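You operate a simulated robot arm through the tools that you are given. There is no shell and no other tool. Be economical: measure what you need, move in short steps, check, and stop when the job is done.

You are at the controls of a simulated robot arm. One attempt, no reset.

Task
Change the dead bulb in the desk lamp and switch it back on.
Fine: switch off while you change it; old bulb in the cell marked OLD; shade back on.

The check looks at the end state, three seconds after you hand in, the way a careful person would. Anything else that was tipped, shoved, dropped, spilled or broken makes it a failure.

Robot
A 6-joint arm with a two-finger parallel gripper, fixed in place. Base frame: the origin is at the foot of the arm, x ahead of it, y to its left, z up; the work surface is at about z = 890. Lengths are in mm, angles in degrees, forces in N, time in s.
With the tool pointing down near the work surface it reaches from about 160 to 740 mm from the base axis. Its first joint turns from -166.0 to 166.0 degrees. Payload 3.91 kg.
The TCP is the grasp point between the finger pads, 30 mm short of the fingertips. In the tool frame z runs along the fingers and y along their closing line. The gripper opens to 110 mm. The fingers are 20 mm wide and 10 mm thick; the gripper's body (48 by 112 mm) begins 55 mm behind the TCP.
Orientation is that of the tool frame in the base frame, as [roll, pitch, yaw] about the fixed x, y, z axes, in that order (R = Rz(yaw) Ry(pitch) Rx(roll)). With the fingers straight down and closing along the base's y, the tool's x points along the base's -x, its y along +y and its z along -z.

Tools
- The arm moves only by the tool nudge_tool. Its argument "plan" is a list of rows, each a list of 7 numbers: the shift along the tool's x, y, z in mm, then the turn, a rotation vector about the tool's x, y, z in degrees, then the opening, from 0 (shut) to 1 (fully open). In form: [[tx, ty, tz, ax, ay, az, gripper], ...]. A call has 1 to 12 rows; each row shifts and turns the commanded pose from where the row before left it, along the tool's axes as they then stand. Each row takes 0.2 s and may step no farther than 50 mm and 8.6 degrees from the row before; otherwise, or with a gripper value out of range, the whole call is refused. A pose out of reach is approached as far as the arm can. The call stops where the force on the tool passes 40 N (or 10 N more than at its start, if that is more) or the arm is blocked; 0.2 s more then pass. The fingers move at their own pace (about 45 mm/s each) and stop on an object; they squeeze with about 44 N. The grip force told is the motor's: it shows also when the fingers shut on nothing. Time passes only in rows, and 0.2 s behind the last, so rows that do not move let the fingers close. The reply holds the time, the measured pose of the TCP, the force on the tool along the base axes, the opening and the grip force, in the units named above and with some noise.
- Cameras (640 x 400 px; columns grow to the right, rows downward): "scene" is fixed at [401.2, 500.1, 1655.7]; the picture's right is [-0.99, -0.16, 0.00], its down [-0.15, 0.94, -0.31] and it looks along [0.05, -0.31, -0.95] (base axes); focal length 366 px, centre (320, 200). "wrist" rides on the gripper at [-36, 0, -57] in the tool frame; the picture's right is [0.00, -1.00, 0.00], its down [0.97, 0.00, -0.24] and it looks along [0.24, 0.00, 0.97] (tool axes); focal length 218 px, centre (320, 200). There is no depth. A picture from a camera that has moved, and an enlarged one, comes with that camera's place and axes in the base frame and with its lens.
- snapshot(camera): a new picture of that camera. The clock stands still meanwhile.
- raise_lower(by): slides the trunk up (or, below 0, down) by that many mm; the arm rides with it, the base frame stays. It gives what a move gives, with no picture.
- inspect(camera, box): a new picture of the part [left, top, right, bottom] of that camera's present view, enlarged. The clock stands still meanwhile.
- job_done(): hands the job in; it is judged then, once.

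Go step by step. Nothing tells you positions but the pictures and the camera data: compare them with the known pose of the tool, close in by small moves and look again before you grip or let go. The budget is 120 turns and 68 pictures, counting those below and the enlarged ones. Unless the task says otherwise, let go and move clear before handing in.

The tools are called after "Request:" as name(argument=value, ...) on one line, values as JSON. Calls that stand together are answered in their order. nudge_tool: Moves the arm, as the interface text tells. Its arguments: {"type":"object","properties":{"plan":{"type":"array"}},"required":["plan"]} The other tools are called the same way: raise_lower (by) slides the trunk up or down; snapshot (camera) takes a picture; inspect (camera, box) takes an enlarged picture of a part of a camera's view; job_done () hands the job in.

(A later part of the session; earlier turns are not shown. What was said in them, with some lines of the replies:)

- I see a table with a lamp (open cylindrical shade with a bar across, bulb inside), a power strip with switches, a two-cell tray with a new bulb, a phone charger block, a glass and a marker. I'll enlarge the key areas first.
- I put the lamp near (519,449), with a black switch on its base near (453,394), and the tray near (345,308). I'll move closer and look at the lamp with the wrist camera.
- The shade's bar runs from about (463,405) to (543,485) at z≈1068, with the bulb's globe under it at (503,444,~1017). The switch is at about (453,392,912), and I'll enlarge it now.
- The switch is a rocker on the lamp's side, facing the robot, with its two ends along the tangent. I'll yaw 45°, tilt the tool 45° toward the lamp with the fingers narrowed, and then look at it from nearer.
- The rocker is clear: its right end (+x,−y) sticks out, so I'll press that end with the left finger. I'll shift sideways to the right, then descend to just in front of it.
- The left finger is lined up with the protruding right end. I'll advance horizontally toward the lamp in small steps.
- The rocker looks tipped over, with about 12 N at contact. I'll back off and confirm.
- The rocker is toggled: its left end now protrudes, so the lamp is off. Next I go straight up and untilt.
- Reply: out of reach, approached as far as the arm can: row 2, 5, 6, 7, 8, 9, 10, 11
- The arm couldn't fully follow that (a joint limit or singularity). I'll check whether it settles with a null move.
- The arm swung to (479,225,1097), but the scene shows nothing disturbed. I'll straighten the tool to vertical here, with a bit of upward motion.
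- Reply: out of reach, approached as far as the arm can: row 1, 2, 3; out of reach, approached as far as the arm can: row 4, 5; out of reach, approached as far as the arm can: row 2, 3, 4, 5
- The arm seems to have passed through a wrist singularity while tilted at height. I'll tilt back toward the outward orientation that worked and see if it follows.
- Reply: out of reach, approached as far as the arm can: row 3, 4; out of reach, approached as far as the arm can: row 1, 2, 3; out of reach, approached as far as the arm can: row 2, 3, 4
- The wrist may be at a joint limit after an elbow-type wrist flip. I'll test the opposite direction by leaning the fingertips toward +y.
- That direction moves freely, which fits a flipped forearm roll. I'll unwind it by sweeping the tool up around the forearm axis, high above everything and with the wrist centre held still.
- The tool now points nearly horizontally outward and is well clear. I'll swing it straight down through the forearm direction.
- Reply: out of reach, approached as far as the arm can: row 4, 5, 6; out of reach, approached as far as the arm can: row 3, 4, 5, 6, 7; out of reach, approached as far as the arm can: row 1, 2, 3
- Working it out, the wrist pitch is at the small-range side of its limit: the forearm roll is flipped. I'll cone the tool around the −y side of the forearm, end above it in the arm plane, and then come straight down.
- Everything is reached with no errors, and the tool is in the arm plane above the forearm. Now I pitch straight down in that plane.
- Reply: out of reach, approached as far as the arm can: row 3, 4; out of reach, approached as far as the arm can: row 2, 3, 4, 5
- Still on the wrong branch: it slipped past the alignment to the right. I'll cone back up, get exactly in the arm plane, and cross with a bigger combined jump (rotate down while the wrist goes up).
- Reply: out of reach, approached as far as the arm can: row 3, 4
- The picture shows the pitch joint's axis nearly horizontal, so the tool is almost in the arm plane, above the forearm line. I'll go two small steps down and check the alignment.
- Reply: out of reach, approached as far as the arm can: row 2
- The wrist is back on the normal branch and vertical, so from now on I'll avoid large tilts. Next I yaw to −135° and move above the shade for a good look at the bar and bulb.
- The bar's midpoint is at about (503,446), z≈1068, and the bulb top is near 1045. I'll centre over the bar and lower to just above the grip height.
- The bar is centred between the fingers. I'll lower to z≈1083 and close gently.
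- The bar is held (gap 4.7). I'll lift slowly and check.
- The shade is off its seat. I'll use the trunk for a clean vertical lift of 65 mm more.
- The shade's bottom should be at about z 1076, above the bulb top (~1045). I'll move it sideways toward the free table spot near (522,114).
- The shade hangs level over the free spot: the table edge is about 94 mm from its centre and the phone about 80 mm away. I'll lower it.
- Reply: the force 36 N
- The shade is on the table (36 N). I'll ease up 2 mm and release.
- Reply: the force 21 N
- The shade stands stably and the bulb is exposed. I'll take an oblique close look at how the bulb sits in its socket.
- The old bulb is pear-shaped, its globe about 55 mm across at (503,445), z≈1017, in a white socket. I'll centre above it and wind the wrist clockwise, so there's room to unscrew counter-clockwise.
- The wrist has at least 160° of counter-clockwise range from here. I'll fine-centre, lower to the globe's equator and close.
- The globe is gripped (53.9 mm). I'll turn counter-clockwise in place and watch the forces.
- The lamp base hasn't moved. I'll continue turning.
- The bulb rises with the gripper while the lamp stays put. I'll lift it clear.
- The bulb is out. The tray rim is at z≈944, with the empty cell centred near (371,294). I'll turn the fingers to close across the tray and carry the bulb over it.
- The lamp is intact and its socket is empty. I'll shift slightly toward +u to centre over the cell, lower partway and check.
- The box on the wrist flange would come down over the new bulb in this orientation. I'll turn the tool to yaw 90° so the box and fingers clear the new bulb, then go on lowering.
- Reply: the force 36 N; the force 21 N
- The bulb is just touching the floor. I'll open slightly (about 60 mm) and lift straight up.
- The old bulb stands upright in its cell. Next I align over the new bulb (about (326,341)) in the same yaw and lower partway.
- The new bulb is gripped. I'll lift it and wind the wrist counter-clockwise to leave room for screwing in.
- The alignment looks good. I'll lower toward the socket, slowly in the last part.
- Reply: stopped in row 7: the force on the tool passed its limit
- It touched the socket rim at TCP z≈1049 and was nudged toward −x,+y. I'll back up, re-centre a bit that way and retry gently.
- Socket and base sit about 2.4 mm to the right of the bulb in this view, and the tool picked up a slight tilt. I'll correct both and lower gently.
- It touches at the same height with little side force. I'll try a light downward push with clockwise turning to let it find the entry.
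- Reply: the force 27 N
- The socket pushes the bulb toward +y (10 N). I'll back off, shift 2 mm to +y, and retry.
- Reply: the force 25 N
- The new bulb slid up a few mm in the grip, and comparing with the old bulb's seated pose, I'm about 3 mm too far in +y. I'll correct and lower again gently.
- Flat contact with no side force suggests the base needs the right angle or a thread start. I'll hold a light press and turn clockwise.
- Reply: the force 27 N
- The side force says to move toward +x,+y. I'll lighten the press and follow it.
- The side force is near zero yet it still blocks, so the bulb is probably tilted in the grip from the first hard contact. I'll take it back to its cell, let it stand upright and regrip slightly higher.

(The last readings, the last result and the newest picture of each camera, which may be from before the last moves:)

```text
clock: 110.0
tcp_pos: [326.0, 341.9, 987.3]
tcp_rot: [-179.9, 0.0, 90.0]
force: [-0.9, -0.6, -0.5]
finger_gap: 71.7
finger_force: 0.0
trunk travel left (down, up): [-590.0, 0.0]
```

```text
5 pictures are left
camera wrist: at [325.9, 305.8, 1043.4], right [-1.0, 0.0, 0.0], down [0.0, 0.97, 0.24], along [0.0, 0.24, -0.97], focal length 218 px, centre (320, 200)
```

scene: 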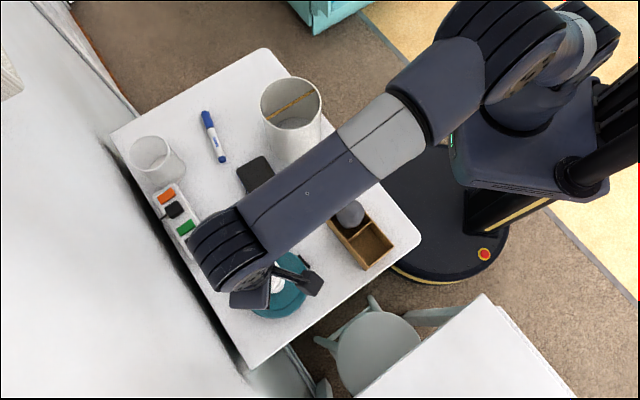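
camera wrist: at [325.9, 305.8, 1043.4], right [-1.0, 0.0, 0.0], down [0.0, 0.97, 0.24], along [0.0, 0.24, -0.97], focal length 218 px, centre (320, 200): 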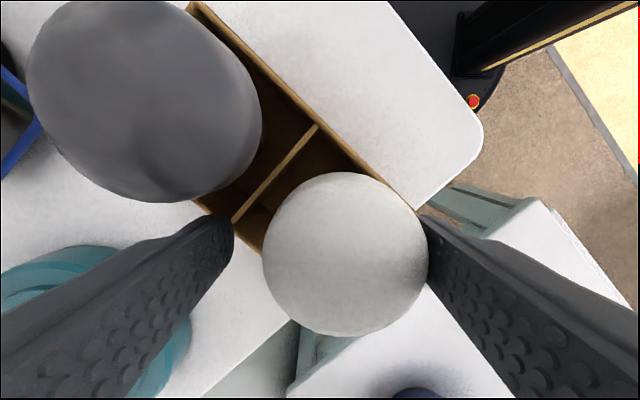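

After release the bulb settled about 7 mm to −x, so it was indeed tilted in the grip. I'll recentre on it with wider fingers and check before closing.

Request:
nudge_tool(plan=[[0, -4, 0, 0, 0, 0, 0.75], [-0.3, -3.7, 0, 0, 0, 0, 0.75], [0, 0, 0, 0, 0, 0, 0.75], [0, 0, 0, 0, 0, 0, 0.75]])

Request:
snapshot(camera="wrist")

```text
clock: 111.0
tcp_pos: [316.9, 341.9, 986.5]
tcp_rot: [-179.9, 0.0, 90.0]
force: [0.0, -0.5, -0.5]
finger_gap: 82.6
finger_force: 0.0
trunk travel left (down, up): [-590.0, 0.0]
```

```text
4 pictures are left
camera wrist: at [317.8, 305.7, 1043.7], right [-1.0, 0.0, 0.0], down [0.0, 0.97, 0.24], along [0.0, 0.24, -0.97], focal length 218 px, centre (320, 200)
```

wrist: 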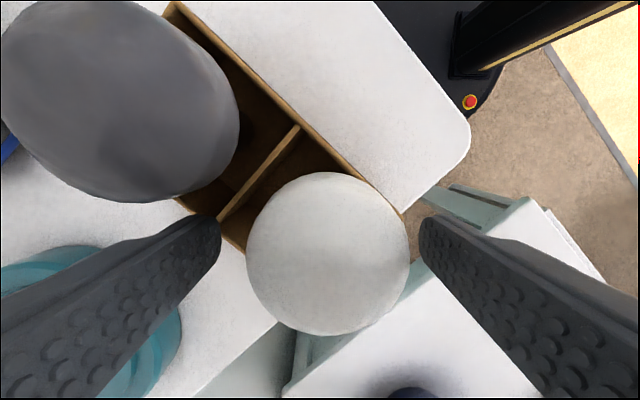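

The bulb now stands upright. I'll centre the last 2.5 mm, close and lift.

Request:
nudge_tool(plan=[[0, -2.5, 0, 0, 0, 0, 0.7], [0, 0, 0, 0, 0, 0, 0.6], [0, 0, 0, 0, 0, 0, 0.52], [0, 0, 0, 0, 0, 0, 0.3], [0, 0, 0, 0, 0, 0, 0.3], [0, 0, 0, 0, 0, 0, 0.3]])

```text
clock: 112.4
tcp_pos: [315.0, 341.5, 986.6]
tcp_rot: [-179.9, 0.0, 89.9]
force: [-0.7, -0.6, 0.5]
finger_gap: 53.8
finger_force: 44.0
trunk travel left (down, up): [-590.0, 0.0]
```

Request:
nudge_tool(plan=[[0, 0, -8, 0, 0, 0, 0.3], [0, 0, -20, 0, 0, 0, 0.3], [0, 0, -35, 0, 0, 0, 0.3], [0, 0, -40, 0, 0, 0, 0.3], [0, 0, -40, 0, 0, 0, 0.3]])

Request:
nudge_tool(plan=[[0, 0, 0, 0, 0, -8.2, 0.3], [0, 0, 0, 0, 0, -8.2, 0.3], [0, 0, 0, 0, 0, -8.2, 0.3], [0, 0, 0, 0, 0, -8.2, 0.3], [0, 0, 0, 0, 0, -8.2, 0.3], [0, 0, 0, 0, 0, -8.2, 0.3], [0, 0, 0, 0, 0, -8.2, 0.3], [0, 0, 0, 0, 0, -8.2, 0.3], [0, 0, 0, 0, 0, -8.2, 0.3], [0, 0, 0, 0, 0, -8.2, 0.3], [0, 0, 0, 0, 0, -8, 0.3], [0, 0, 0, 0, 0, 0, 0.3]])

Request:
nudge_tool(plan=[[-37.3, 20.7, 0, 0, 0, 0, 0.3], [-37.3, 20.7, 0, 0, 0, 0, 0.3], [-37.3, 20.7, 0, 0, 0, 0, 0.3], [-37.3, 20.7, 0, 0, 0, 0, 0.3], [-37.3, 20.7, 0, 0, 0, 0, 0.3], [0, 0, 0, 0, 0, -8, 0.3], [0, 0, 0, 0, 0, -8, 0.3], [0, 0, 0, 0, 0, -8, 0.3], [0, 0, 0, 0, 0, 0, 0.3]])

```text
clock: 113.6
tcp_pos: [316.5, 341.8, 1132.3]
tcp_rot: [-179.8, 0.0, 90.0]
force: [-0.5, -0.5, -1.1]
finger_gap: 53.9
finger_force: 44.2
trunk travel left (down, up): [-590.0, 0.0]
```

```text
clock: 116.2
tcp_pos: [315.1, 341.2, 1129.1]
tcp_rot: [-179.9, 0.0, -179.8]
force: [-0.1, -0.1, -0.5]
finger_gap: 53.7
finger_force: 43.5
trunk travel left (down, up): [-590.0, 0.0]
```

```text
clock: 118.2
tcp_pos: [503.3, 444.1, 1128.2]
tcp_rot: [180.0, -0.1, -155.9]
force: [-0.2, 1.0, -0.6]
finger_gap: 53.9
finger_force: 43.6
trunk travel left (down, up): [-590.0, 0.0]
```

Request:
nudge_tool(plan=[[0, 0, 25, 0, 0, 0, 0.3], [0, 0, 25, 0, 0, 0, 0.3], [0, 0, 14, 0, 0, 0, 0.3], [0, 0, 4, 0, 0, 0, 0.3], [0, 0, 2, 0, 0, 0, 0.3], [0, 0, 2, 0, 0, 0, 0.3], [0, 0, 1.5, 0, 0, 0, 0.3]])

```text
clock: 119.8
tcp_pos: [503.0, 446.3, 1055.7]
tcp_rot: [180.0, 0.0, -156.1]
force: [-0.1, -0.8, -0.9]
finger_gap: 54.0
finger_force: 44.0
trunk travel left (down, up): [-590.0, 0.0]
```

Request:
nudge_tool(plan=[[0, 0, 1.5, 0, 0, 0, 0.3], [0, 0, 1, 0, 0, 0, 0.3], [0, 0, 1, 0, 0, 0, 0.3]])

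```text
clock: 120.6
tcp_pos: [503.1, 445.6, 1050.9]
tcp_rot: [-179.9, -0.1, -155.9]
force: [-2.0, 0.5, -0.2]
finger_gap: 53.7
finger_force: 43.8
trunk travel left (down, up): [-590.0, 0.0]
```

Request:
nudge_tool(plan=[[0, 0, 1.5, 0, 0, 0, 0.3], [0, 0, 1.5, 0, 0, 0, 0.3], [0, 0, 1.5, 0, 0, 0, 0.3]])

```text
clock: 121.4
tcp_pos: [503.4, 445.6, 1046.6]
tcp_rot: [179.9, -0.1, -156.0]
force: [-0.1, 1.3, -0.4]
finger_gap: 53.8
finger_force: 43.8
trunk travel left (down, up): [-590.0, 0.0]
```

It's entering the socket with no resistance this time. I'll continue down.

Request:
nudge_tool(plan=[[0, 0, 2, 0, 0, 0, 0.3], [0, 0, 3, 0, 0, 0, 0.3], [0, 0, 3, 0, 0, 0, 0.3], [0, 0, 3, 0, 0, 0, 0.3], [0, 0, 3, 0, 0, 0, 0.3], [0, 0, 2, 0, 0, 0, 0.3], [0, 0, 2, 0, 0, 0, 0.3]])

```text
clock: 123.0
tcp_pos: [502.2, 444.4, 1028.7]
tcp_rot: [179.9, -0.1, -156.0]
force: [0.1, 0.0, -0.1]
finger_gap: 53.6
finger_force: 44.5
trunk travel left (down, up): [-590.0, 0.0]
```

Request:
nudge_tool(plan=[[0, 0, 1.5, 0, 0, 0, 0.3], [0, 0, 1.5, 0, 0, 0, 0.3], [0, 0, 1, 0, 0, 0, 0.3]])

```text
clock: 123.8
tcp_pos: [502.8, 445.7, 1025.5]
tcp_rot: [180.0, 0.0, -156.0]
force: [-1.4, 0.7, -0.8]
finger_gap: 53.5
finger_force: 43.8
trunk travel left (down, up): [-590.0, 0.0]
```

Nearly seated. I'll turn clockwise with a slight feed.

Request:
nudge_tool(plan=[[0, 0, 0.5, 0, 0, 8, 0.3], [0, 0, 0.3, 0, 0, 8, 0.3], [0, 0, 0.3, 0, 0, 8, 0.3], [0, 0, 0.2, 0, 0, 8, 0.3], [0, 0, 0.2, 0, 0, 8, 0.3], [0, 0, 0.2, 0, 0, 8, 0.3]])

```text
clock: 125.2
tcp_pos: [503.9, 444.8, 1024.8]
tcp_rot: [179.9, -0.1, 155.9]
force: [-0.3, 0.9, -1.1]
finger_gap: 53.7
finger_force: 43.4
trunk travel left (down, up): [-590.0, 0.0]
```

Request:
nudge_tool(plan=[[0, 0, 0.3, 0, 0, 8, 0.3], [0, 0, 0.3, 0, 0, 8, 0.3], [0, 0, 0.3, 0, 0, 8, 0.3], [0, 0, 0.3, 0, 0, 8, 0.3], [0, 0, 0.3, 0, 0, 8, 0.3], [0, 0, 0.3, 0, 0, 8, 0.3]])

```text
clock: 126.6
tcp_pos: [502.2, 445.1, 1022.6]
tcp_rot: [-179.9, -0.1, 107.9]
force: [-2.0, 0.3, -0.6]
finger_gap: 53.5
finger_force: 43.7
trunk travel left (down, up): [-590.0, 0.0]
```

Request:
nudge_tool(plan=[[0, 0, 0.4, 0, 0, 8, 0.3], [0, 0, 0.4, 0, 0, 8, 0.3], [0, 0, 0.4, 0, 0, 8, 0.3], [0, 0, 0.4, 0, 0, 8, 0.3]])

```text
clock: 127.6
tcp_pos: [502.0, 444.9, 1020.6]
tcp_rot: [-179.8, 0.0, 75.9]
force: [-7.3, 1.7, 2.4]
finger_gap: 53.8
finger_force: 43.9
trunk travel left (down, up): [-590.0, 0.0]
```

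Request:
nudge_tool(plan=[[0, 0, 0.6, 0, 0, 6, 0.3], [0, 0, 0.4, 0, 0, 6, 0.3]])

```text
clock: 128.2
tcp_pos: [502.0, 444.9, 1020.6]
tcp_rot: [-179.9, 0.1, 64.0]
force: [-9.7, 1.9, 4.3]
finger_gap: 54.0
finger_force: 44.4
trunk travel left (down, up): [-590.0, 0.0]
```

The thread resistance has appeared. I'll continue clockwise.

Request:
nudge_tool(plan=[[0, 0, 0, 0, 0, 8, 0.3], [0, 0, 0, 0, 0, 8, 0.3], [0, 0, 0, 0, 0, 8, 0.3], [0, 0, 0, 0, 0, 8, 0.3], [0, 0, 0, 0, 0, 8, 0.3]])

```text
clock: 129.4
tcp_pos: [501.2, 444.6, 1020.4]
tcp_rot: [-179.8, 0.0, 52.4]
force: [-9.3, 5.1, 4.0]
finger_gap: 53.5
finger_force: 43.8
out of reach, approached as far as the arm can: row 2, 3, 4, 5
trunk travel left (down, up): [-590.0, 0.0]
```

The wrist reached its limit at yaw 52°. The bulb sits in the socket, so I'll open, wind back counter-clockwise around it and regrip.

Request:
nudge_tool(plan=[[0, 0, 0, 0, 0, 0, 0.55], [0, 0, 0, 0, 0, 0, 0.7], [0, 0, -2, 0, 0, -8, 0.75], [0, 0, -1, 0, 0, -8, 0.75], [0, 0, 0, 0, 0, -8, 0.75], [0, 0, 0, 0, 0, -8, 0.75], [0, 0, 0, 0, 0, -8, 0.75], [0, 0, 0, 0, 0, -8, 0.75], [0, 0, 0, 0, 0, -8, 0.75], [0, 0, 0, 0, 0, -8, 0.75], [0, 0, 0, 0, 0, -8, 0.75], [0, 0, 0, 0, 0, -8, 0.75]])

Request:
nudge_tool(plan=[[0, 0, 0, 0, 0, -8, 0.75], [0, 0, 0, 0, 0, -8, 0.75], [0, 0, 0, 0, 0, -8, 0.75], [0, 0, 0, 0, 0, -8, 0.75], [0, 0, 0, 0, 0, -8, 0.75], [0, 0, 0, 0, 0, -8, 0.75], [0, 0, 0, 0, 0, -8, 0.75], [0, 0, 0, 0, 0, -8, 0.75], [0, 0, 0, 0, 0, -8, 0.75], [0, 0, 0, 0, 0, 0, 0.75]])

Request:
snapshot(camera="wrist")

```text
clock: 132.0
tcp_pos: [503.2, 444.3, 1022.1]
tcp_rot: [-179.8, -0.3, 132.5]
force: [0.7, 0.3, -0.3]
finger_gap: 82.4
finger_force: 0.1
trunk travel left (down, up): [-590.0, 0.0]
```

```text
clock: 134.2
tcp_pos: [502.2, 444.7, 1023.0]
tcp_rot: [179.8, -0.1, -155.5]
force: [0.8, 0.0, -1.2]
finger_gap: 82.3
finger_force: 0.0
trunk travel left (down, up): [-590.0, 0.0]
```

```text
3 pictures are left
camera wrist: at [535.7, 459.7, 1079.8], right [0.41, -0.91, 0.0], down [-0.88, -0.4, 0.24], along [-0.22, -0.1, -0.97], focal length 218 px, centre (320, 200)
```

wrist: 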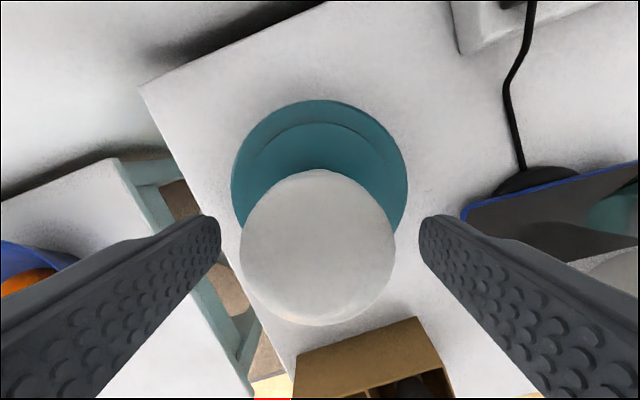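

Request:
nudge_tool(plan=[[0, 0, 3, 0, 0, 0, 0.6], [0, 0, 0, 0, 0, 0, 0.3], [0, 0, 0, 0, 0, 0, 0.3], [0, 0, 0, 0, 0, 0, 0.3], [0, 0, 0, 0, 0, 8, 0.3], [0, 0, 0, 0, 0, 8, 0.3], [0, 0, 0, 0, 0, 8, 0.3], [0, 0, 0, 0, 0, 8, 0.3], [0, 0, 0, 0, 0, 8, 0.3], [0, 0, 0, 0, 0, 8, 0.3], [0, 0, 0, 0, 0, 8, 0.3], [0, 0, 0, 0, 0, 8, 0.3]])

Request:
nudge_tool(plan=[[0, 0, 0.1, 0, 0, 8, 0.3], [0, 0, 0.1, 0, 0, 8, 0.3], [0, 0, 0.1, 0, 0, 8, 0.3], [0, 0, 0.1, 0, 0, 8, 0.3], [0, 0, 0.1, 0, 0, 8, 0.3], [0, 0, 0, 0, 0, 8, 0.3]])

```text
clock: 136.8
tcp_pos: [501.7, 445.4, 1019.9]
tcp_rot: [-179.9, -0.3, 140.3]
force: [0.4, -0.5, 3.9]
finger_gap: 54.0
finger_force: 43.8
trunk travel left (down, up): [-590.0, 0.0]
```

```text
clock: 138.2
tcp_pos: [501.1, 445.0, 1020.9]
tcp_rot: [-179.7, -0.2, 92.3]
force: [-1.1, -1.3, 6.0]
finger_gap: 53.7
finger_force: 43.7
trunk travel left (down, up): [-590.0, 0.0]
```

Now a gentle pull test to see if the bulb is locked in.

Request:
nudge_tool(plan=[[0, 0, -1.5, 0, 0, 0, 0.3], [0, 0, -1.5, 0, 0, 0, 0.3]])

```text
clock: 138.8
tcp_pos: [502.2, 445.6, 1020.2]
tcp_rot: [-179.8, -0.2, 92.4]
force: [0.1, -0.5, 0.3]
finger_gap: 53.8
finger_force: 43.5
trunk travel left (down, up): [-590.0, 0.0]
```

Request:
nudge_tool(plan=[[0, 0, -1.2, 0, 0, 0, 0.3], [0, 0, -0.8, 0, 0, 0, 0.3]])

```text
clock: 139.4
tcp_pos: [502.4, 444.6, 1023.5]
tcp_rot: [-179.8, -0.1, 92.5]
force: [-0.4, -0.6, -0.9]
finger_gap: 53.8
finger_force: 44.3
trunk travel left (down, up): [-590.0, 0.0]
```

Request:
nudge_tool(plan=[[0, 0, -1.5, 0, 0, 0, 0.3], [0, 0, -1.5, 0, 0, 0, 0.3]])

```text
clock: 140.0
tcp_pos: [502.0, 445.4, 1026.7]
tcp_rot: [-179.8, -0.2, 92.4]
force: [-0.4, 0.9, -1.3]
finger_gap: 53.8
finger_force: 43.8
trunk travel left (down, up): [-590.0, 0.0]
```

The bulb is still free. I'll wind back counter-clockwise, then press more firmly (about 15 N) while screwing clockwise.

Request:
nudge_tool(plan=[[0, 0, 0, 0, 0, -8.3, 0.3], [0, 0, 0, 0, 0, -8.3, 0.3], [0, 0, 0, 0, 0, -8.3, 0.3], [0, 0, 0, 0, 0, -8.3, 0.3], [0, 0, 0, 0, 0, -8.3, 0.3], [0, 0, 0, 0, 0, -8.3, 0.3], [0, 0, 0, 0, 0, -8.3, 0.3], [0, 0, 0, 0, 0, -8.3, 0.3], [0, 0, 0, 0, 0, -8.3, 0.3], [0, 0, 0, 0, 0, -8.3, 0.3], [0, 0, 0, 0, 0, -8.3, 0.3], [0, 0, 0, 0, 0, -8.3, 0.3]])

Request:
nudge_tool(plan=[[0, 0, 3, 0, 0, -8, 0.3], [0, 0, 2, 0, 0, -8, 0.3], [0, 0, 1.5, 0, 0, 0, 0.3], [0, 0, 1, 0, 0, 0, 0.3], [0, 0, 1, 0, 0, 0, 0.3]])

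```text
clock: 142.6
tcp_pos: [501.3, 444.9, 1027.1]
tcp_rot: [179.8, -0.2, -167.9]
force: [0.2, 1.1, -0.2]
finger_gap: 54.2
finger_force: 43.3
trunk travel left (down, up): [-590.0, 0.0]
```

```text
clock: 143.8
tcp_pos: [503.2, 444.5, 1019.7]
tcp_rot: [179.7, 0.0, -152.1]
force: [-0.5, 0.8, 8.2]
finger_gap: 54.3
finger_force: 44.1
trunk travel left (down, up): [-590.0, 0.0]
```

Request:
nudge_tool(plan=[[0, 0, 0.8, 0, 0, 8, 0.3], [0, 0, 0.2, 0, 0, 8, 0.3], [0, 0, 0.2, 0, 0, 8, 0.3], [0, 0, 0.2, 0, 0, 8, 0.3], [0, 0, 0.2, 0, 0, 8, 0.3], [0, 0, 0.2, 0, 0, 8, 0.3], [0, 0, 0.2, 0, 0, 8, 0.3], [0, 0, 0.2, 0, 0, 8, 0.3], [0, 0, 0.2, 0, 0, 8, 0.3], [0, 0, 0.2, 0, 0, 8, 0.3], [0, 0, 0.2, 0, 0, 8, 0.3], [0, 0, 0.2, 0, 0, 8, 0.3]])

Request:
nudge_tool(plan=[[0, 0, 0, 0, 0, 8, 0.3], [0, 0, 0, 0, 0, 8, 0.3], [0, 0, 0, 0, 0, 8, 0.3], [0, 0, -1.5, 0, 0, 0, 0.3], [0, 0, -1.5, 0, 0, 0, 0.3], [0, 0, -1.5, 0, 0, 0, 0.3]])

```text
clock: 146.4
tcp_pos: [500.7, 444.9, 1018.3]
tcp_rot: [180.0, -0.4, 112.0]
force: [2.9, 2.1, 30.4]
finger_gap: 54.0
finger_force: 43.8
trunk travel left (down, up): [-590.0, 0.0]
```

```text
clock: 147.8
tcp_pos: [501.9, 444.7, 1019.0]
tcp_rot: [-179.7, 0.0, 88.1]
force: [1.9, 5.3, 4.9]
finger_gap: 53.8
finger_force: 44.1
trunk travel left (down, up): [-590.0, 0.0]
```

Request:
nudge_tool(plan=[[0, 0, -1.5, 0, 0, 0, 0.3], [0, 0, -1.2, 0, 0, 0, 0.3]])

```text
clock: 148.4
tcp_pos: [502.3, 442.6, 1021.9]
tcp_rot: [-179.6, 0.1, 88.0]
force: [-0.2, -0.1, -1.2]
finger_gap: 54.1
finger_force: 44.0
trunk travel left (down, up): [-590.0, 0.0]
```

The bulb lifts freely under light pull and has now been screwed clockwise under pressure several times. I'll seat it finally with a light clockwise press, release and lift away.

Request:
nudge_tool(plan=[[0, 0, 2.5, 0, 0, 4, 0.3], [0, 0, 1.5, 0, 0, 8, 0.3], [0, 0, 0.5, 0, 0, 8, 0.3], [0, 0, 0, 0, 0, 8, 0.3], [0, 0, 0, 0, 0, 0, 0.52], [0, 0, 0, 0, 0, 0, 0.7], [0, 0, 0, 0, 0, 0, 0.75], [0, 0, -20, 0, 0, 0, 0.75], [0, 0, -40, 0, 0, 0, 0.75], [0, 0, -45, 0, 0, 0, 0.75]])

Request:
nudge_tool(plan=[[0, 0, -10, 0, 0, -8.5, 0.5], [0, 0, 0, 0, 0, -8.5, 0.5], [0, 0, 0, 0, 0, -8.5, 0.5], [0, 0, 0, 0, 0, -8.5, 0.5], [0, 0, 0, 0, 0, -8.5, 0.5], [0, 0, 0, 0, 0, -8.5, 0.5], [0, 0, 0, 0, 0, -8.5, 0.5], [0, 0, 0, 0, 0, -8.5, 0.5], [0, 0, 0, 0, 0, -8.5, 0.5], [0, 0, 0, 0, 0, -8.5, 0.5], [0, 0, 0, 0, 0, -8.5, 0.5], [0, 0, 0, 0, 0, -8.5, 0.5]])

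Request:
nudge_tool(plan=[[0, 0, 0, 0, 0, -8.5, 0.5], [0, 0, 0, 0, 0, -8.5, 0.5], [0, 0, 0, 0, 0, -8.5, 0.5], [0, 0, 0, 0, 0, -8.5, 0.5], [0, 0, 0, 0, 0, -8.5, 0.5], [0, 0, 0, 0, 0, -8.5, 0.5], [0, 0, 0, 0, 0, -8.5, 0.5], [0, 0, 0, 0, 0, 0, 0.5]])

```text
clock: 150.6
tcp_pos: [505.5, 444.7, 1122.4]
tcp_rot: [-179.7, 0.0, 59.9]
force: [-0.5, 0.1, 0.0]
finger_gap: 82.2
finger_force: 0.1
trunk travel left (down, up): [-590.0, 0.0]
```

```text
clock: 153.2
tcp_pos: [502.5, 444.7, 1132.5]
tcp_rot: [180.0, -0.3, 162.2]
force: [0.0, 0.3, -0.2]
finger_gap: 55.2
finger_force: 0.0
trunk travel left (down, up): [-590.0, 0.0]
```

```text
clock: 155.0
tcp_pos: [503.1, 444.1, 1132.8]
tcp_rot: [179.7, -0.2, -138.4]
force: [0.2, 0.1, -0.3]
finger_gap: 54.9
finger_force: 0.0
trunk travel left (down, up): [-590.0, 0.0]
```

Request:
nudge_tool(plan=[[28, -5.3, 0, 0, 0, -3.4, 0.5], [28, -5.3, 0, 0, 0, 0, 0.5], [28, -5.3, 0, 0, 0, 0, 0.5], [28, -5.3, 0, 0, 0, 0, 0.5], [0, 0, 0, 0, -6.6, 0, 0.5], [0, 0, 0, 0, -6.6, 0, 0.5], [0, 0, 0, 0, -6.6, 0, 0.5], [15, 0, 41, 0, 0, 0, 0.5], [15, 0, 41, 0, 0, 0, 0.5], [15, 0, 41, 0, 0, 0, 0.5], [13, 0, 35, 0, 0, 0, 0.5]])

Request:
snapshot(camera="wrist")

```text
clock: 157.4
tcp_pos: [435.9, 350.5, 964.7]
tcp_rot: [179.8, 19.8, -135.3]
force: [-1.1, 0.6, -0.3]
finger_gap: 55.1
finger_force: 0.0
trunk travel left (down, up): [-590.0, 0.0]
```

```text
2 pictures are left
camera wrist: at [446.9, 361.2, 1030.5], right [0.71, -0.71, -0.01], down [-0.71, -0.7, -0.1], along [0.07, 0.08, -0.99], focal length 218 px, centre (320, 200)
```

wrist: 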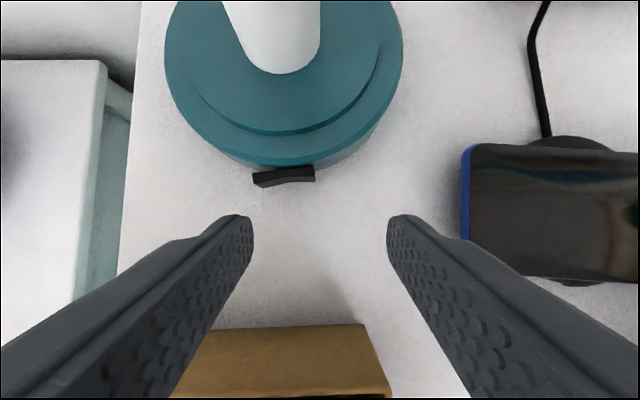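

The left finger lines up with the protruding left end of the rocker. I'll descend to its height and advance.

Request:
nudge_tool(plan=[[4.4, -0.5, 12, 0, 0, 0, 0.5], [4.3, -0.5, 12, 0, 0, 0, 0.5], [-4.2, 0, 1.5, 0, 0, 0, 0.5], [-3.8, 0, 1.4, 0, 0, 0, 0.5], [-1.9, 0, 0.7, 0, 0, 0, 0.5], [-1.9, 0, 0.7, 0, 0, 0, 0.5]])

```text
clock: 158.8
tcp_pos: [444.6, 358.6, 938.5]
tcp_rot: [179.8, 19.7, -135.2]
force: [-0.3, 0.1, 0.7]
finger_gap: 55.0
finger_force: 0.0
trunk travel left (down, up): [-590.0, 0.0]
5 turns are left
```

Next I press the rocker, back off, photograph it, then rise, untilt and move above the shade's parking spot.

Request:
nudge_tool(plan=[[-1.88, 0, 0.68, 0, 0, 0, 0.5], [-1.41, 0, 0.51, 0, 0, 0, 0.5], [-1.41, 0, 0.51, 0, 0, 0, 0.5], [-1.41, 0, 0.51, 0, 0, 0, 0.5], [-1.41, 0, 0.51, 0, 0, 0, 0.5], [-0.94, 0, 0.34, 0, 0, 0, 0.5], [-0.94, 0, 0.34, 0, 0, 0, 0.5]])

Request:
nudge_tool(plan=[[4.7, 0, -1.7, 0, 0, 0, 0.5], [7.5, 0, -2.7, 0, 0, 0, 0.5], [8, 0, -3, 0, 0, 0, 0.5]])

Request:
inspect(camera="wrist", box=[200, 80, 360, 220])

Request:
nudge_tool(plan=[[-14.5, 0, -39.8, 0, 0, 0, 0.45], [-14.5, 0, -39.8, 0, 0, 0, 0.4], [-14.5, 0, -39.8, 0, 0, 0, 0.4], [-14.5, 0, -39.8, 0, 0, 0, 0.4], [-5, 0, -14, 0, 6.6, 0, 0.4], [0, 0, 0, 0, 6.6, 0, 0.4], [0, 0, 0, 0, 6.6, 0, 0.4], [0, 0, -35, 0, 0, 0, 0.4], [0, 0, -35, 0, 0, 0, 0.4]])

Request:
nudge_tool(plan=[[17.6, -37.8, 0, 0, 0, 0, 0.4], [17.6, -37.8, 0, 0, 0, 0, 0.4], [17.6, -37.8, 0, 0, 0, 0, 0.4], [17.6, -37.8, 0, 0, 0, 0, 0.4], [17.6, -37.8, 0, 0, 0, 0, 0.4], [17.6, -37.8, 0, 0, 0, 0, 0.4], [0, 0, 0, 0, 0, 0, 0.4], [0, 0, 0, 0, 0, 0, 0.4]])

Request:
nudge_tool(plan=[[0, 0, 0, 0, 0, 0, 0.4]])

```text
clock: 160.4
tcp_pos: [450.4, 364.7, 940.4]
tcp_rot: [179.7, 19.9, -135.2]
force: [-8.9, -7.3, 12.8]
finger_gap: 55.5
finger_force: 0.8
trunk travel left (down, up): [-590.0, 0.0]
```

```text
clock: 161.2
tcp_pos: [436.3, 351.9, 939.7]
tcp_rot: [179.7, 19.9, -135.2]
force: [0.3, 0.0, -0.6]
finger_gap: 54.7
finger_force: 0.0
trunk travel left (down, up): [-590.0, 0.0]
```

```text
2.86 times, centred on (280, 150) of wrist
camera zoom: at [448.0, 361.0, 1004.7], right [0.71, -0.71, 0.0], down [-0.7, -0.7, -0.1], along [0.07, 0.08, -0.99], focal length 624 px, centre (434, 343)
```

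zoom: 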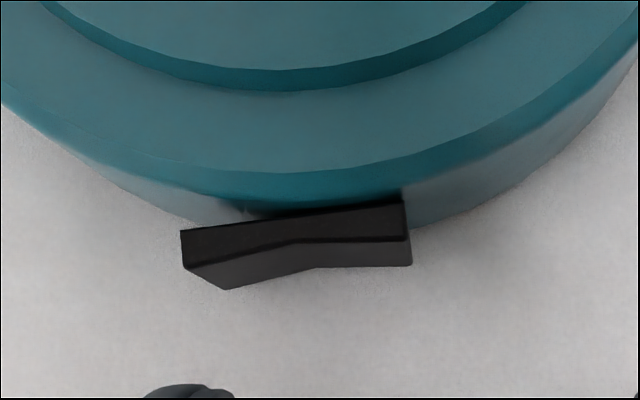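

```text
clock: 163.2
tcp_pos: [438.0, 350.3, 1194.7]
tcp_rot: [179.7, -0.1, -135.1]
force: [0.5, 0.4, 0.7]
finger_gap: 44.2
finger_force: 0.1
trunk travel left (down, up): [-590.0, 0.0]
```

```text
clock: 165.0
tcp_pos: [524.7, 118.1, 1194.0]
tcp_rot: [179.7, -0.1, -135.1]
force: [0.8, -0.5, -0.1]
finger_gap: 44.1
finger_force: 0.1
trunk travel left (down, up): [-590.0, 0.0]
```

```text
clock: 165.4
tcp_pos: [526.2, 117.1, 1190.7]
tcp_rot: [179.7, -0.1, -135.0]
force: [0.2, -0.7, -0.5]
finger_gap: 44.1
finger_force: 0.1
trunk travel left (down, up): [-590.0, 0.0]
4 turns are left
```

The rocker did not flip: its left end is still out, and the upward force suggests the fingertip rode high on it. I'll go back along the same path, 6 mm lower, and press a little deeper, then check and return above the shade.

Request:
nudge_tool(plan=[[-17.6, 37.8, 0, 0, 0, 0, 0.5], [-17.6, 37.8, 0, 0, 0, 0, 0.5], [-17.6, 37.8, 0, 0, 0, 0, 0.5], [-17.6, 37.8, 0, 0, 0, 0, 0.5], [-17.6, 37.8, 0, 0, 0, 0, 0.5], [-17.6, 37.8, 0, 0, 0, 0, 0.5], [0, 0, 35, 0, 0, 0, 0.5], [0, 0, 35, 0, 0, 0, 0.5], [0, 0, 0, 0, -6.6, 0, 0.5], [0, 0, 0, 0, -6.6, 0, 0.5], [0, 0, 0, 0, -6.6, 0, 0.5]])

Request:
nudge_tool(plan=[[5, 0, 14, 0, 0, 0, 0.5], [14.5, 0, 39.8, 0, 0, 0, 0.5], [14.5, 0, 39.8, 0, 0, 0, 0.5], [14.5, 0, 39.8, 0, 0, 0, 0.5], [14.5, 0, 39.8, 0, 0, 0, 0.5], [2.1, 0, 5.6, 0, 0, 0, 0.5], [0, 0, 0, 0, 0, 0, 0.5]])

Request:
nudge_tool(plan=[[-7.5, 0, 2.7, 0, 0, 0, 0.5], [-4.7, 0, 1.7, 0, 0, 0, 0.5], [-1.41, 0, 0.51, 0, 0, 0, 0.5], [-1.41, 0, 0.51, 0, 0, 0, 0.5], [-1.41, 0, 0.51, 0, 0, 0, 0.5], [-1.41, 0, 0.51, 0, 0, 0, 0.5], [-1.41, 0, 0.51, 0, 0, 0, 0.5], [-1.41, 0, 0.51, 0, 0, 0, 0.5], [-0.94, 0, 0.34, 0, 0, 0, 0.5], [-0.94, 0, 0.34, 0, 0, 0, 0.5]])

Request:
nudge_tool(plan=[[6.5, 0, -2.4, 0, 0, 0, 0.5], [8, 0, -2.9, 0, 0, 0, 0.5], [8, 0, -2.9, 0, 0, 0, 0.5]])

Request:
inspect(camera="wrist", box=[200, 80, 360, 220])

Request:
nudge_tool(plan=[[-16.6, 0, -45.4, 0, 0, 0, 0.45], [-14.5, 0, -39.8, 0, 0, 0, 0.4], [-14.5, 0, -39.8, 0, 0, 0, 0.4], [-14.5, 0, -39.8, 0, 0, 0, 0.4], [-5, 0, -14, 0, 6.6, 0, 0.4], [0, 0, 0, 0, 6.6, 0, 0.4], [0, 0, 0, 0, 6.6, 0, 0.4], [0, 0, -35, 0, 0, 0, 0.4], [0, 0, -35, 0, 0, 0, 0.4]])

Request:
nudge_tool(plan=[[0, 0, 0, 0, 0, 0, 0.4], [0, 0, 0, 0, 0, 0, 0.4]])

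Request:
nudge_tool(plan=[[0, 0, 0, 0, 0, 0, 0.4]])

```text
clock: 167.8
tcp_pos: [437.0, 351.4, 1123.1]
tcp_rot: [179.7, 19.8, -135.2]
force: [0.1, -0.4, 0.5]
finger_gap: 55.0
finger_force: 0.0
trunk travel left (down, up): [-590.0, 0.0]
```

```text
clock: 169.4
tcp_pos: [437.1, 350.9, 931.7]
tcp_rot: [179.8, 19.8, -135.2]
force: [-0.3, 0.7, -0.5]
finger_gap: 54.8
finger_force: 0.1
trunk travel left (down, up): [-590.0, 0.0]
```

```text
clock: 171.6
tcp_pos: [453.0, 367.5, 933.8]
tcp_rot: [179.7, 19.7, -135.2]
force: [-5.9, -5.3, 1.9]
finger_gap: 55.3
finger_force: 0.2
trunk travel left (down, up): [-590.0, 0.0]
```

```text
clock: 172.4
tcp_pos: [436.9, 352.3, 935.1]
tcp_rot: [179.6, 19.8, -135.2]
force: [-0.2, -0.4, 0.0]
finger_gap: 55.1
finger_force: 0.1
trunk travel left (down, up): [-590.0, 0.0]
```

```text
2.86 times, centred on (280, 150) of wrist
camera zoom: at [447.1, 361.5, 1000.5], right [0.71, -0.71, 0.0], down [-0.7, -0.7, -0.1], along [0.07, 0.08, -0.99], focal length 624 px, centre (434, 343)
```

zoom: 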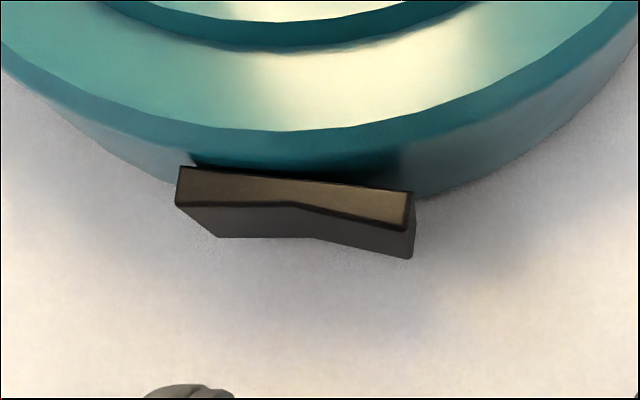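

```text
clock: 174.4
tcp_pos: [437.8, 350.6, 1195.1]
tcp_rot: [179.7, -0.1, -135.0]
force: [0.0, -0.4, 0.5]
finger_gap: 43.6
finger_force: 0.0
trunk travel left (down, up): [-590.0, 0.0]
```

```text
clock: 175.0
tcp_pos: [437.8, 351.5, 1193.5]
tcp_rot: [179.7, 0.0, -135.0]
force: [-0.2, -0.5, 0.3]
finger_gap: 44.0
finger_force: 0.0
trunk travel left (down, up): [-590.0, 0.0]
```

```text
clock: 175.4
tcp_pos: [438.8, 351.0, 1193.2]
tcp_rot: [179.6, -0.1, -135.1]
force: [0.2, -0.1, -0.2]
finger_gap: 44.1
finger_force: 0.1
trunk travel left (down, up): [-590.0, 0.0]
3 turns are left
```

The lamp is lit: warm light shows on the base and the rocker is flipped. The press nudged the lamp about 5 mm outward, so I'll fetch the shade and bring it down 5 mm further out.

Request:
nudge_tool(plan=[[17.9, -37.8, 0, 0.3, 0, 0, 0.4], [17.9, -37.8, 0, 0, 0, 0, 0.4], [17.9, -37.8, 0, 0, 0, 0, 0.4], [17.9, -37.8, 0, 0, 0, 0, 0.4], [17.9, -37.8, 0, 0, 0, 0, 0.4], [17.9, -37.8, 0, 0, 0, 0, 0.4], [0, 0, 30, 0, 0, 0, 0.4], [0, 0, 30, 0, 0, 0, 0.4], [0, 0, 30, 0, 0, 0, 0.4], [0, 0, 30, 0, 0, 0, 0.4], [0, 0, 21, 0, 0, 0, 0.4], [0, 0, 0, 0, 0, 0, 0.4]])

Request:
nudge_tool(plan=[[0, 0, 0, 0, 0, 0, 0.2], [0, 0, 0, 0, 0, 0, 0], [0, 0, 0, 0, 0, 0, 0], [0, 0, 0, 0, 0, 0, 0], [0, 0, -8, 0, 0, 0, 0], [0, 0, -20, 0, 0, 0, 0], [0, 0, -35, 0, 0, 0, 0], [0, 0, -42, 0, 0, 0, 0], [0, 0, -45, 0, 0, 0, 0], [0, 0, -42, 0, 0, 0, 0], [0, 0, 0, 0, 0, 0, 0]])

Request:
nudge_tool(plan=[[-15, 16, 0, 0, 0, 0, 0], [-28.3, 31.2, 0, 0, 0, 0, 0], [-28.3, 31.2, 0, 0, 0, 0, 0], [-28.3, 31.2, 0, 0, 0, 0, 0], [-28.3, 31.2, 0, 0, 0, 0, 0], [-28.3, 31.2, 0, 0, 0, 0, 0], [-28.3, 31.2, 0, 0, 0, 0, 0], [-20, 23, 0, 0, 0, 0, 0], [-14, 15, 0, 0, 0, 0, 0], [-7.5, 8.3, 0, 0, 0, 0, 0], [0, 0, 0, 0, 0, 0, 0], [0, 0, 0, 0, 0, 0, 0]])

Request:
nudge_tool(plan=[[0, 0, 30, 0, 0, 0, 0], [0, 0, 35, 0, 0, 0, 0], [0, 0, 35, 0, 0, 0, 0], [0, 0, 30, 0, 0, 0, 0], [0, 0, 15, 0, 0, 0, 0], [0, 0, 5, 0, 0, 0, 0], [0, 0, 0, 0, 0, 0, 0]])

Request:
nudge_tool(plan=[[0, 0, 3, 0, 0, 0, 0], [0, 0, 2, 0, 0, 0, 0], [0, 0, 1.5, 0, 0, 0, 0]])

Request:
nudge_tool(plan=[[0, 0, 1, 0, 0, 0, 0], [0, 0, 0.7, 0, 0, 0, 0]])

Request:
nudge_tool(plan=[[0, 0, 0.7, 0, 0, 0, 0], [0, 0, 0.6, 0, 0, 0, 0]])

```text
clock: 178.0
tcp_pos: [522.6, 113.1, 1053.0]
tcp_rot: [179.9, 0.0, -135.0]
force: [0.7, 0.2, 0.8]
finger_gap: 44.1
finger_force: 0.1
trunk travel left (down, up): [-590.0, 0.0]
```

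```text
clock: 180.4
tcp_pos: [523.0, 113.2, 1246.0]
tcp_rot: [179.9, 0.0, -135.1]
force: [-0.2, 0.6, -2.4]
finger_gap: 4.6
finger_force: 44.0
trunk travel left (down, up): [-590.0, 0.0]
```

```text
clock: 183.0
tcp_pos: [502.2, 446.5, 1246.1]
tcp_rot: [180.0, 0.0, -135.1]
force: [-0.2, -0.6, -2.1]
finger_gap: 5.1
finger_force: 43.6
out of reach, approached as far as the arm can: row 10
trunk travel left (down, up): [-590.0, 0.0]
```

```text
clock: 184.6
tcp_pos: [501.7, 447.0, 1094.2]
tcp_rot: [-180.0, 0.0, -135.1]
force: [-0.7, 0.7, -1.6]
finger_gap: 4.8
finger_force: 43.9
trunk travel left (down, up): [-590.0, 0.0]
```

```text
clock: 185.4
tcp_pos: [500.3, 447.0, 1087.8]
tcp_rot: [-179.9, -0.2, -135.1]
force: [-0.4, 0.5, -1.3]
finger_gap: 4.7
finger_force: 43.7
trunk travel left (down, up): [-590.0, 0.0]
```

```text
clock: 186.0
tcp_pos: [501.8, 447.1, 1086.8]
tcp_rot: [-179.9, 0.0, -135.1]
force: [-0.3, 0.5, -0.9]
finger_gap: 4.9
finger_force: 44.3
trunk travel left (down, up): [-590.0, 0.0]
```

```text
clock: 186.6
tcp_pos: [501.8, 446.5, 1087.5]
tcp_rot: [180.0, 0.0, -135.1]
force: [-3.2, -0.4, 6.2]
finger_gap: 4.9
finger_force: 43.3
trunk travel left (down, up): [-590.0, 0.0]
2 turns are left
```

The shade touches a lip about 6 mm above its seat, because the arm came up 6 mm short of the shifted lamp. I'll lift a little, move outward, work it gently onto the seat, release and withdraw.

Request:
nudge_tool(plan=[[0, 0, -3, 0, 0, 0, 0], [0, 0, -2, 0, 0, 0, 0], [-2.5, 0, 0, 0, 0, 0, 0], [-2, 0, 0, 0, 0, 0, 0], [0, 0, 0, 0, 0, 0, 0], [0, 0, 3, 0, 0, 0, 0], [0, 0, 2, 0, 0, 0, 0], [0, 0, 1.5, 0, 0, 0, 0], [0, 0, 1, 0, 0, 0, 0], [0, 0, 0.8, 0, 0, 0, 0]])

Request:
nudge_tool(plan=[[-1, 0.8, 0, 0, 0, 0, 0], [-1, -1.6, 0, 0, 0, 0, 0], [-1, 0.8, 0, 0, 0, 0, 0], [-1, 0, 0.3, 0, 0, 0, 0]])

Request:
nudge_tool(plan=[[1, 0, 0.3, 0, 0, 0, 0], [1, 0, 0.2, 0, 0, 0, 0]])

Request:
nudge_tool(plan=[[0, 0, -0.6, 0, 0, 0, 0], [0, 0, 0, 0, 0, 0, 0.1], [0, 0, 0, 0, 0, 0, 0.25], [0, 0, 0, 0, 0, 0, 0.4], [0, 0, 0, 0, 0, 0, 0.4]])

Request:
nudge_tool(plan=[[0, 0, -10, 0, 0, 0, 0.4], [0, 0, -25, 0, 0, 0, 0.4], [0, 0, -30, 0, 0, 0, 0.4], [0, 0, -30, 0, 0, 0, 0.4], [30, 0, 0, 0, 0, 0, 0.4], [40, 0, 0, 0, 0, 0, 0.4], [40, 0, 0, 0, 0, 0, 0.4], [40, 0, 0, 0, 0, 0, 0.4]])

```text
clock: 188.8
tcp_pos: [504.7, 449.3, 1082.9]
tcp_rot: [-180.0, 0.0, -135.1]
force: [-0.1, 0.5, 4.1]
finger_gap: 4.9
finger_force: 44.3
trunk travel left (down, up): [-590.0, 0.0]
```

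```text
clock: 189.8
tcp_pos: [508.3, 452.2, 1082.3]
tcp_rot: [-179.9, 0.1, -135.0]
force: [-0.8, -3.2, 6.8]
finger_gap: 5.1
finger_force: 44.4
trunk travel left (down, up): [-590.0, 0.0]
```

```text
clock: 190.4
tcp_pos: [506.9, 450.4, 1082.8]
tcp_rot: [180.0, 0.2, -135.0]
force: [4.1, 2.0, 11.2]
finger_gap: 4.8
finger_force: 44.3
trunk travel left (down, up): [-590.0, 0.0]
```

```text
clock: 191.6
tcp_pos: [506.5, 449.4, 1082.5]
tcp_rot: [180.0, 0.0, -135.1]
force: [-0.3, -0.3, 0.2]
finger_gap: 43.9
finger_force: 0.0
trunk travel left (down, up): [-590.0, 0.0]
```

```text
clock: 193.4
tcp_pos: [399.6, 343.5, 1176.4]
tcp_rot: [-180.0, 0.0, -135.1]
force: [0.2, -0.2, 0.5]
finger_gap: 44.2
finger_force: 0.1
trunk travel left (down, up): [-590.0, 0.0]
1 turns are left
```

The shade came down to about its original seat height and is released, the arm is clear, and I'm handing in. The lamp is lit with the new bulb, and the old bulb stands in the other tray cell, though I saw no OLD label on it. The new bulb still lifted freely in my last pull test, before a final press and clockwise turn, so it may not be locked in. The lamp also moved about 5 mm outward from the switch press.

Request:
job_done()

```text
The job is handed in.
```

The bulb is changed and the lamp was lit when I last looked, just before the shade went back on. A few points are less certain than I'd like.

- **Switch:** I turned the lamp off at its rocker before the change and on again afterwards. I saw warm light on the base.
- **Old bulb:** It stands upright in the tray cell that was empty at the start. I never saw an OLD label on either cell.
- **New bulb:** It is in the socket and lights. It still lifted freely in my last pull test, and I did not test it again after the final clockwise press, so it may not be locked in.
- **Shade:** It went back to within about 1–2 mm of its original height and is released. I had no pictures left to confirm it visually.
- **Lamp position:** Pressing the switch back on pushed the lamp about 5 mm away from the robot.
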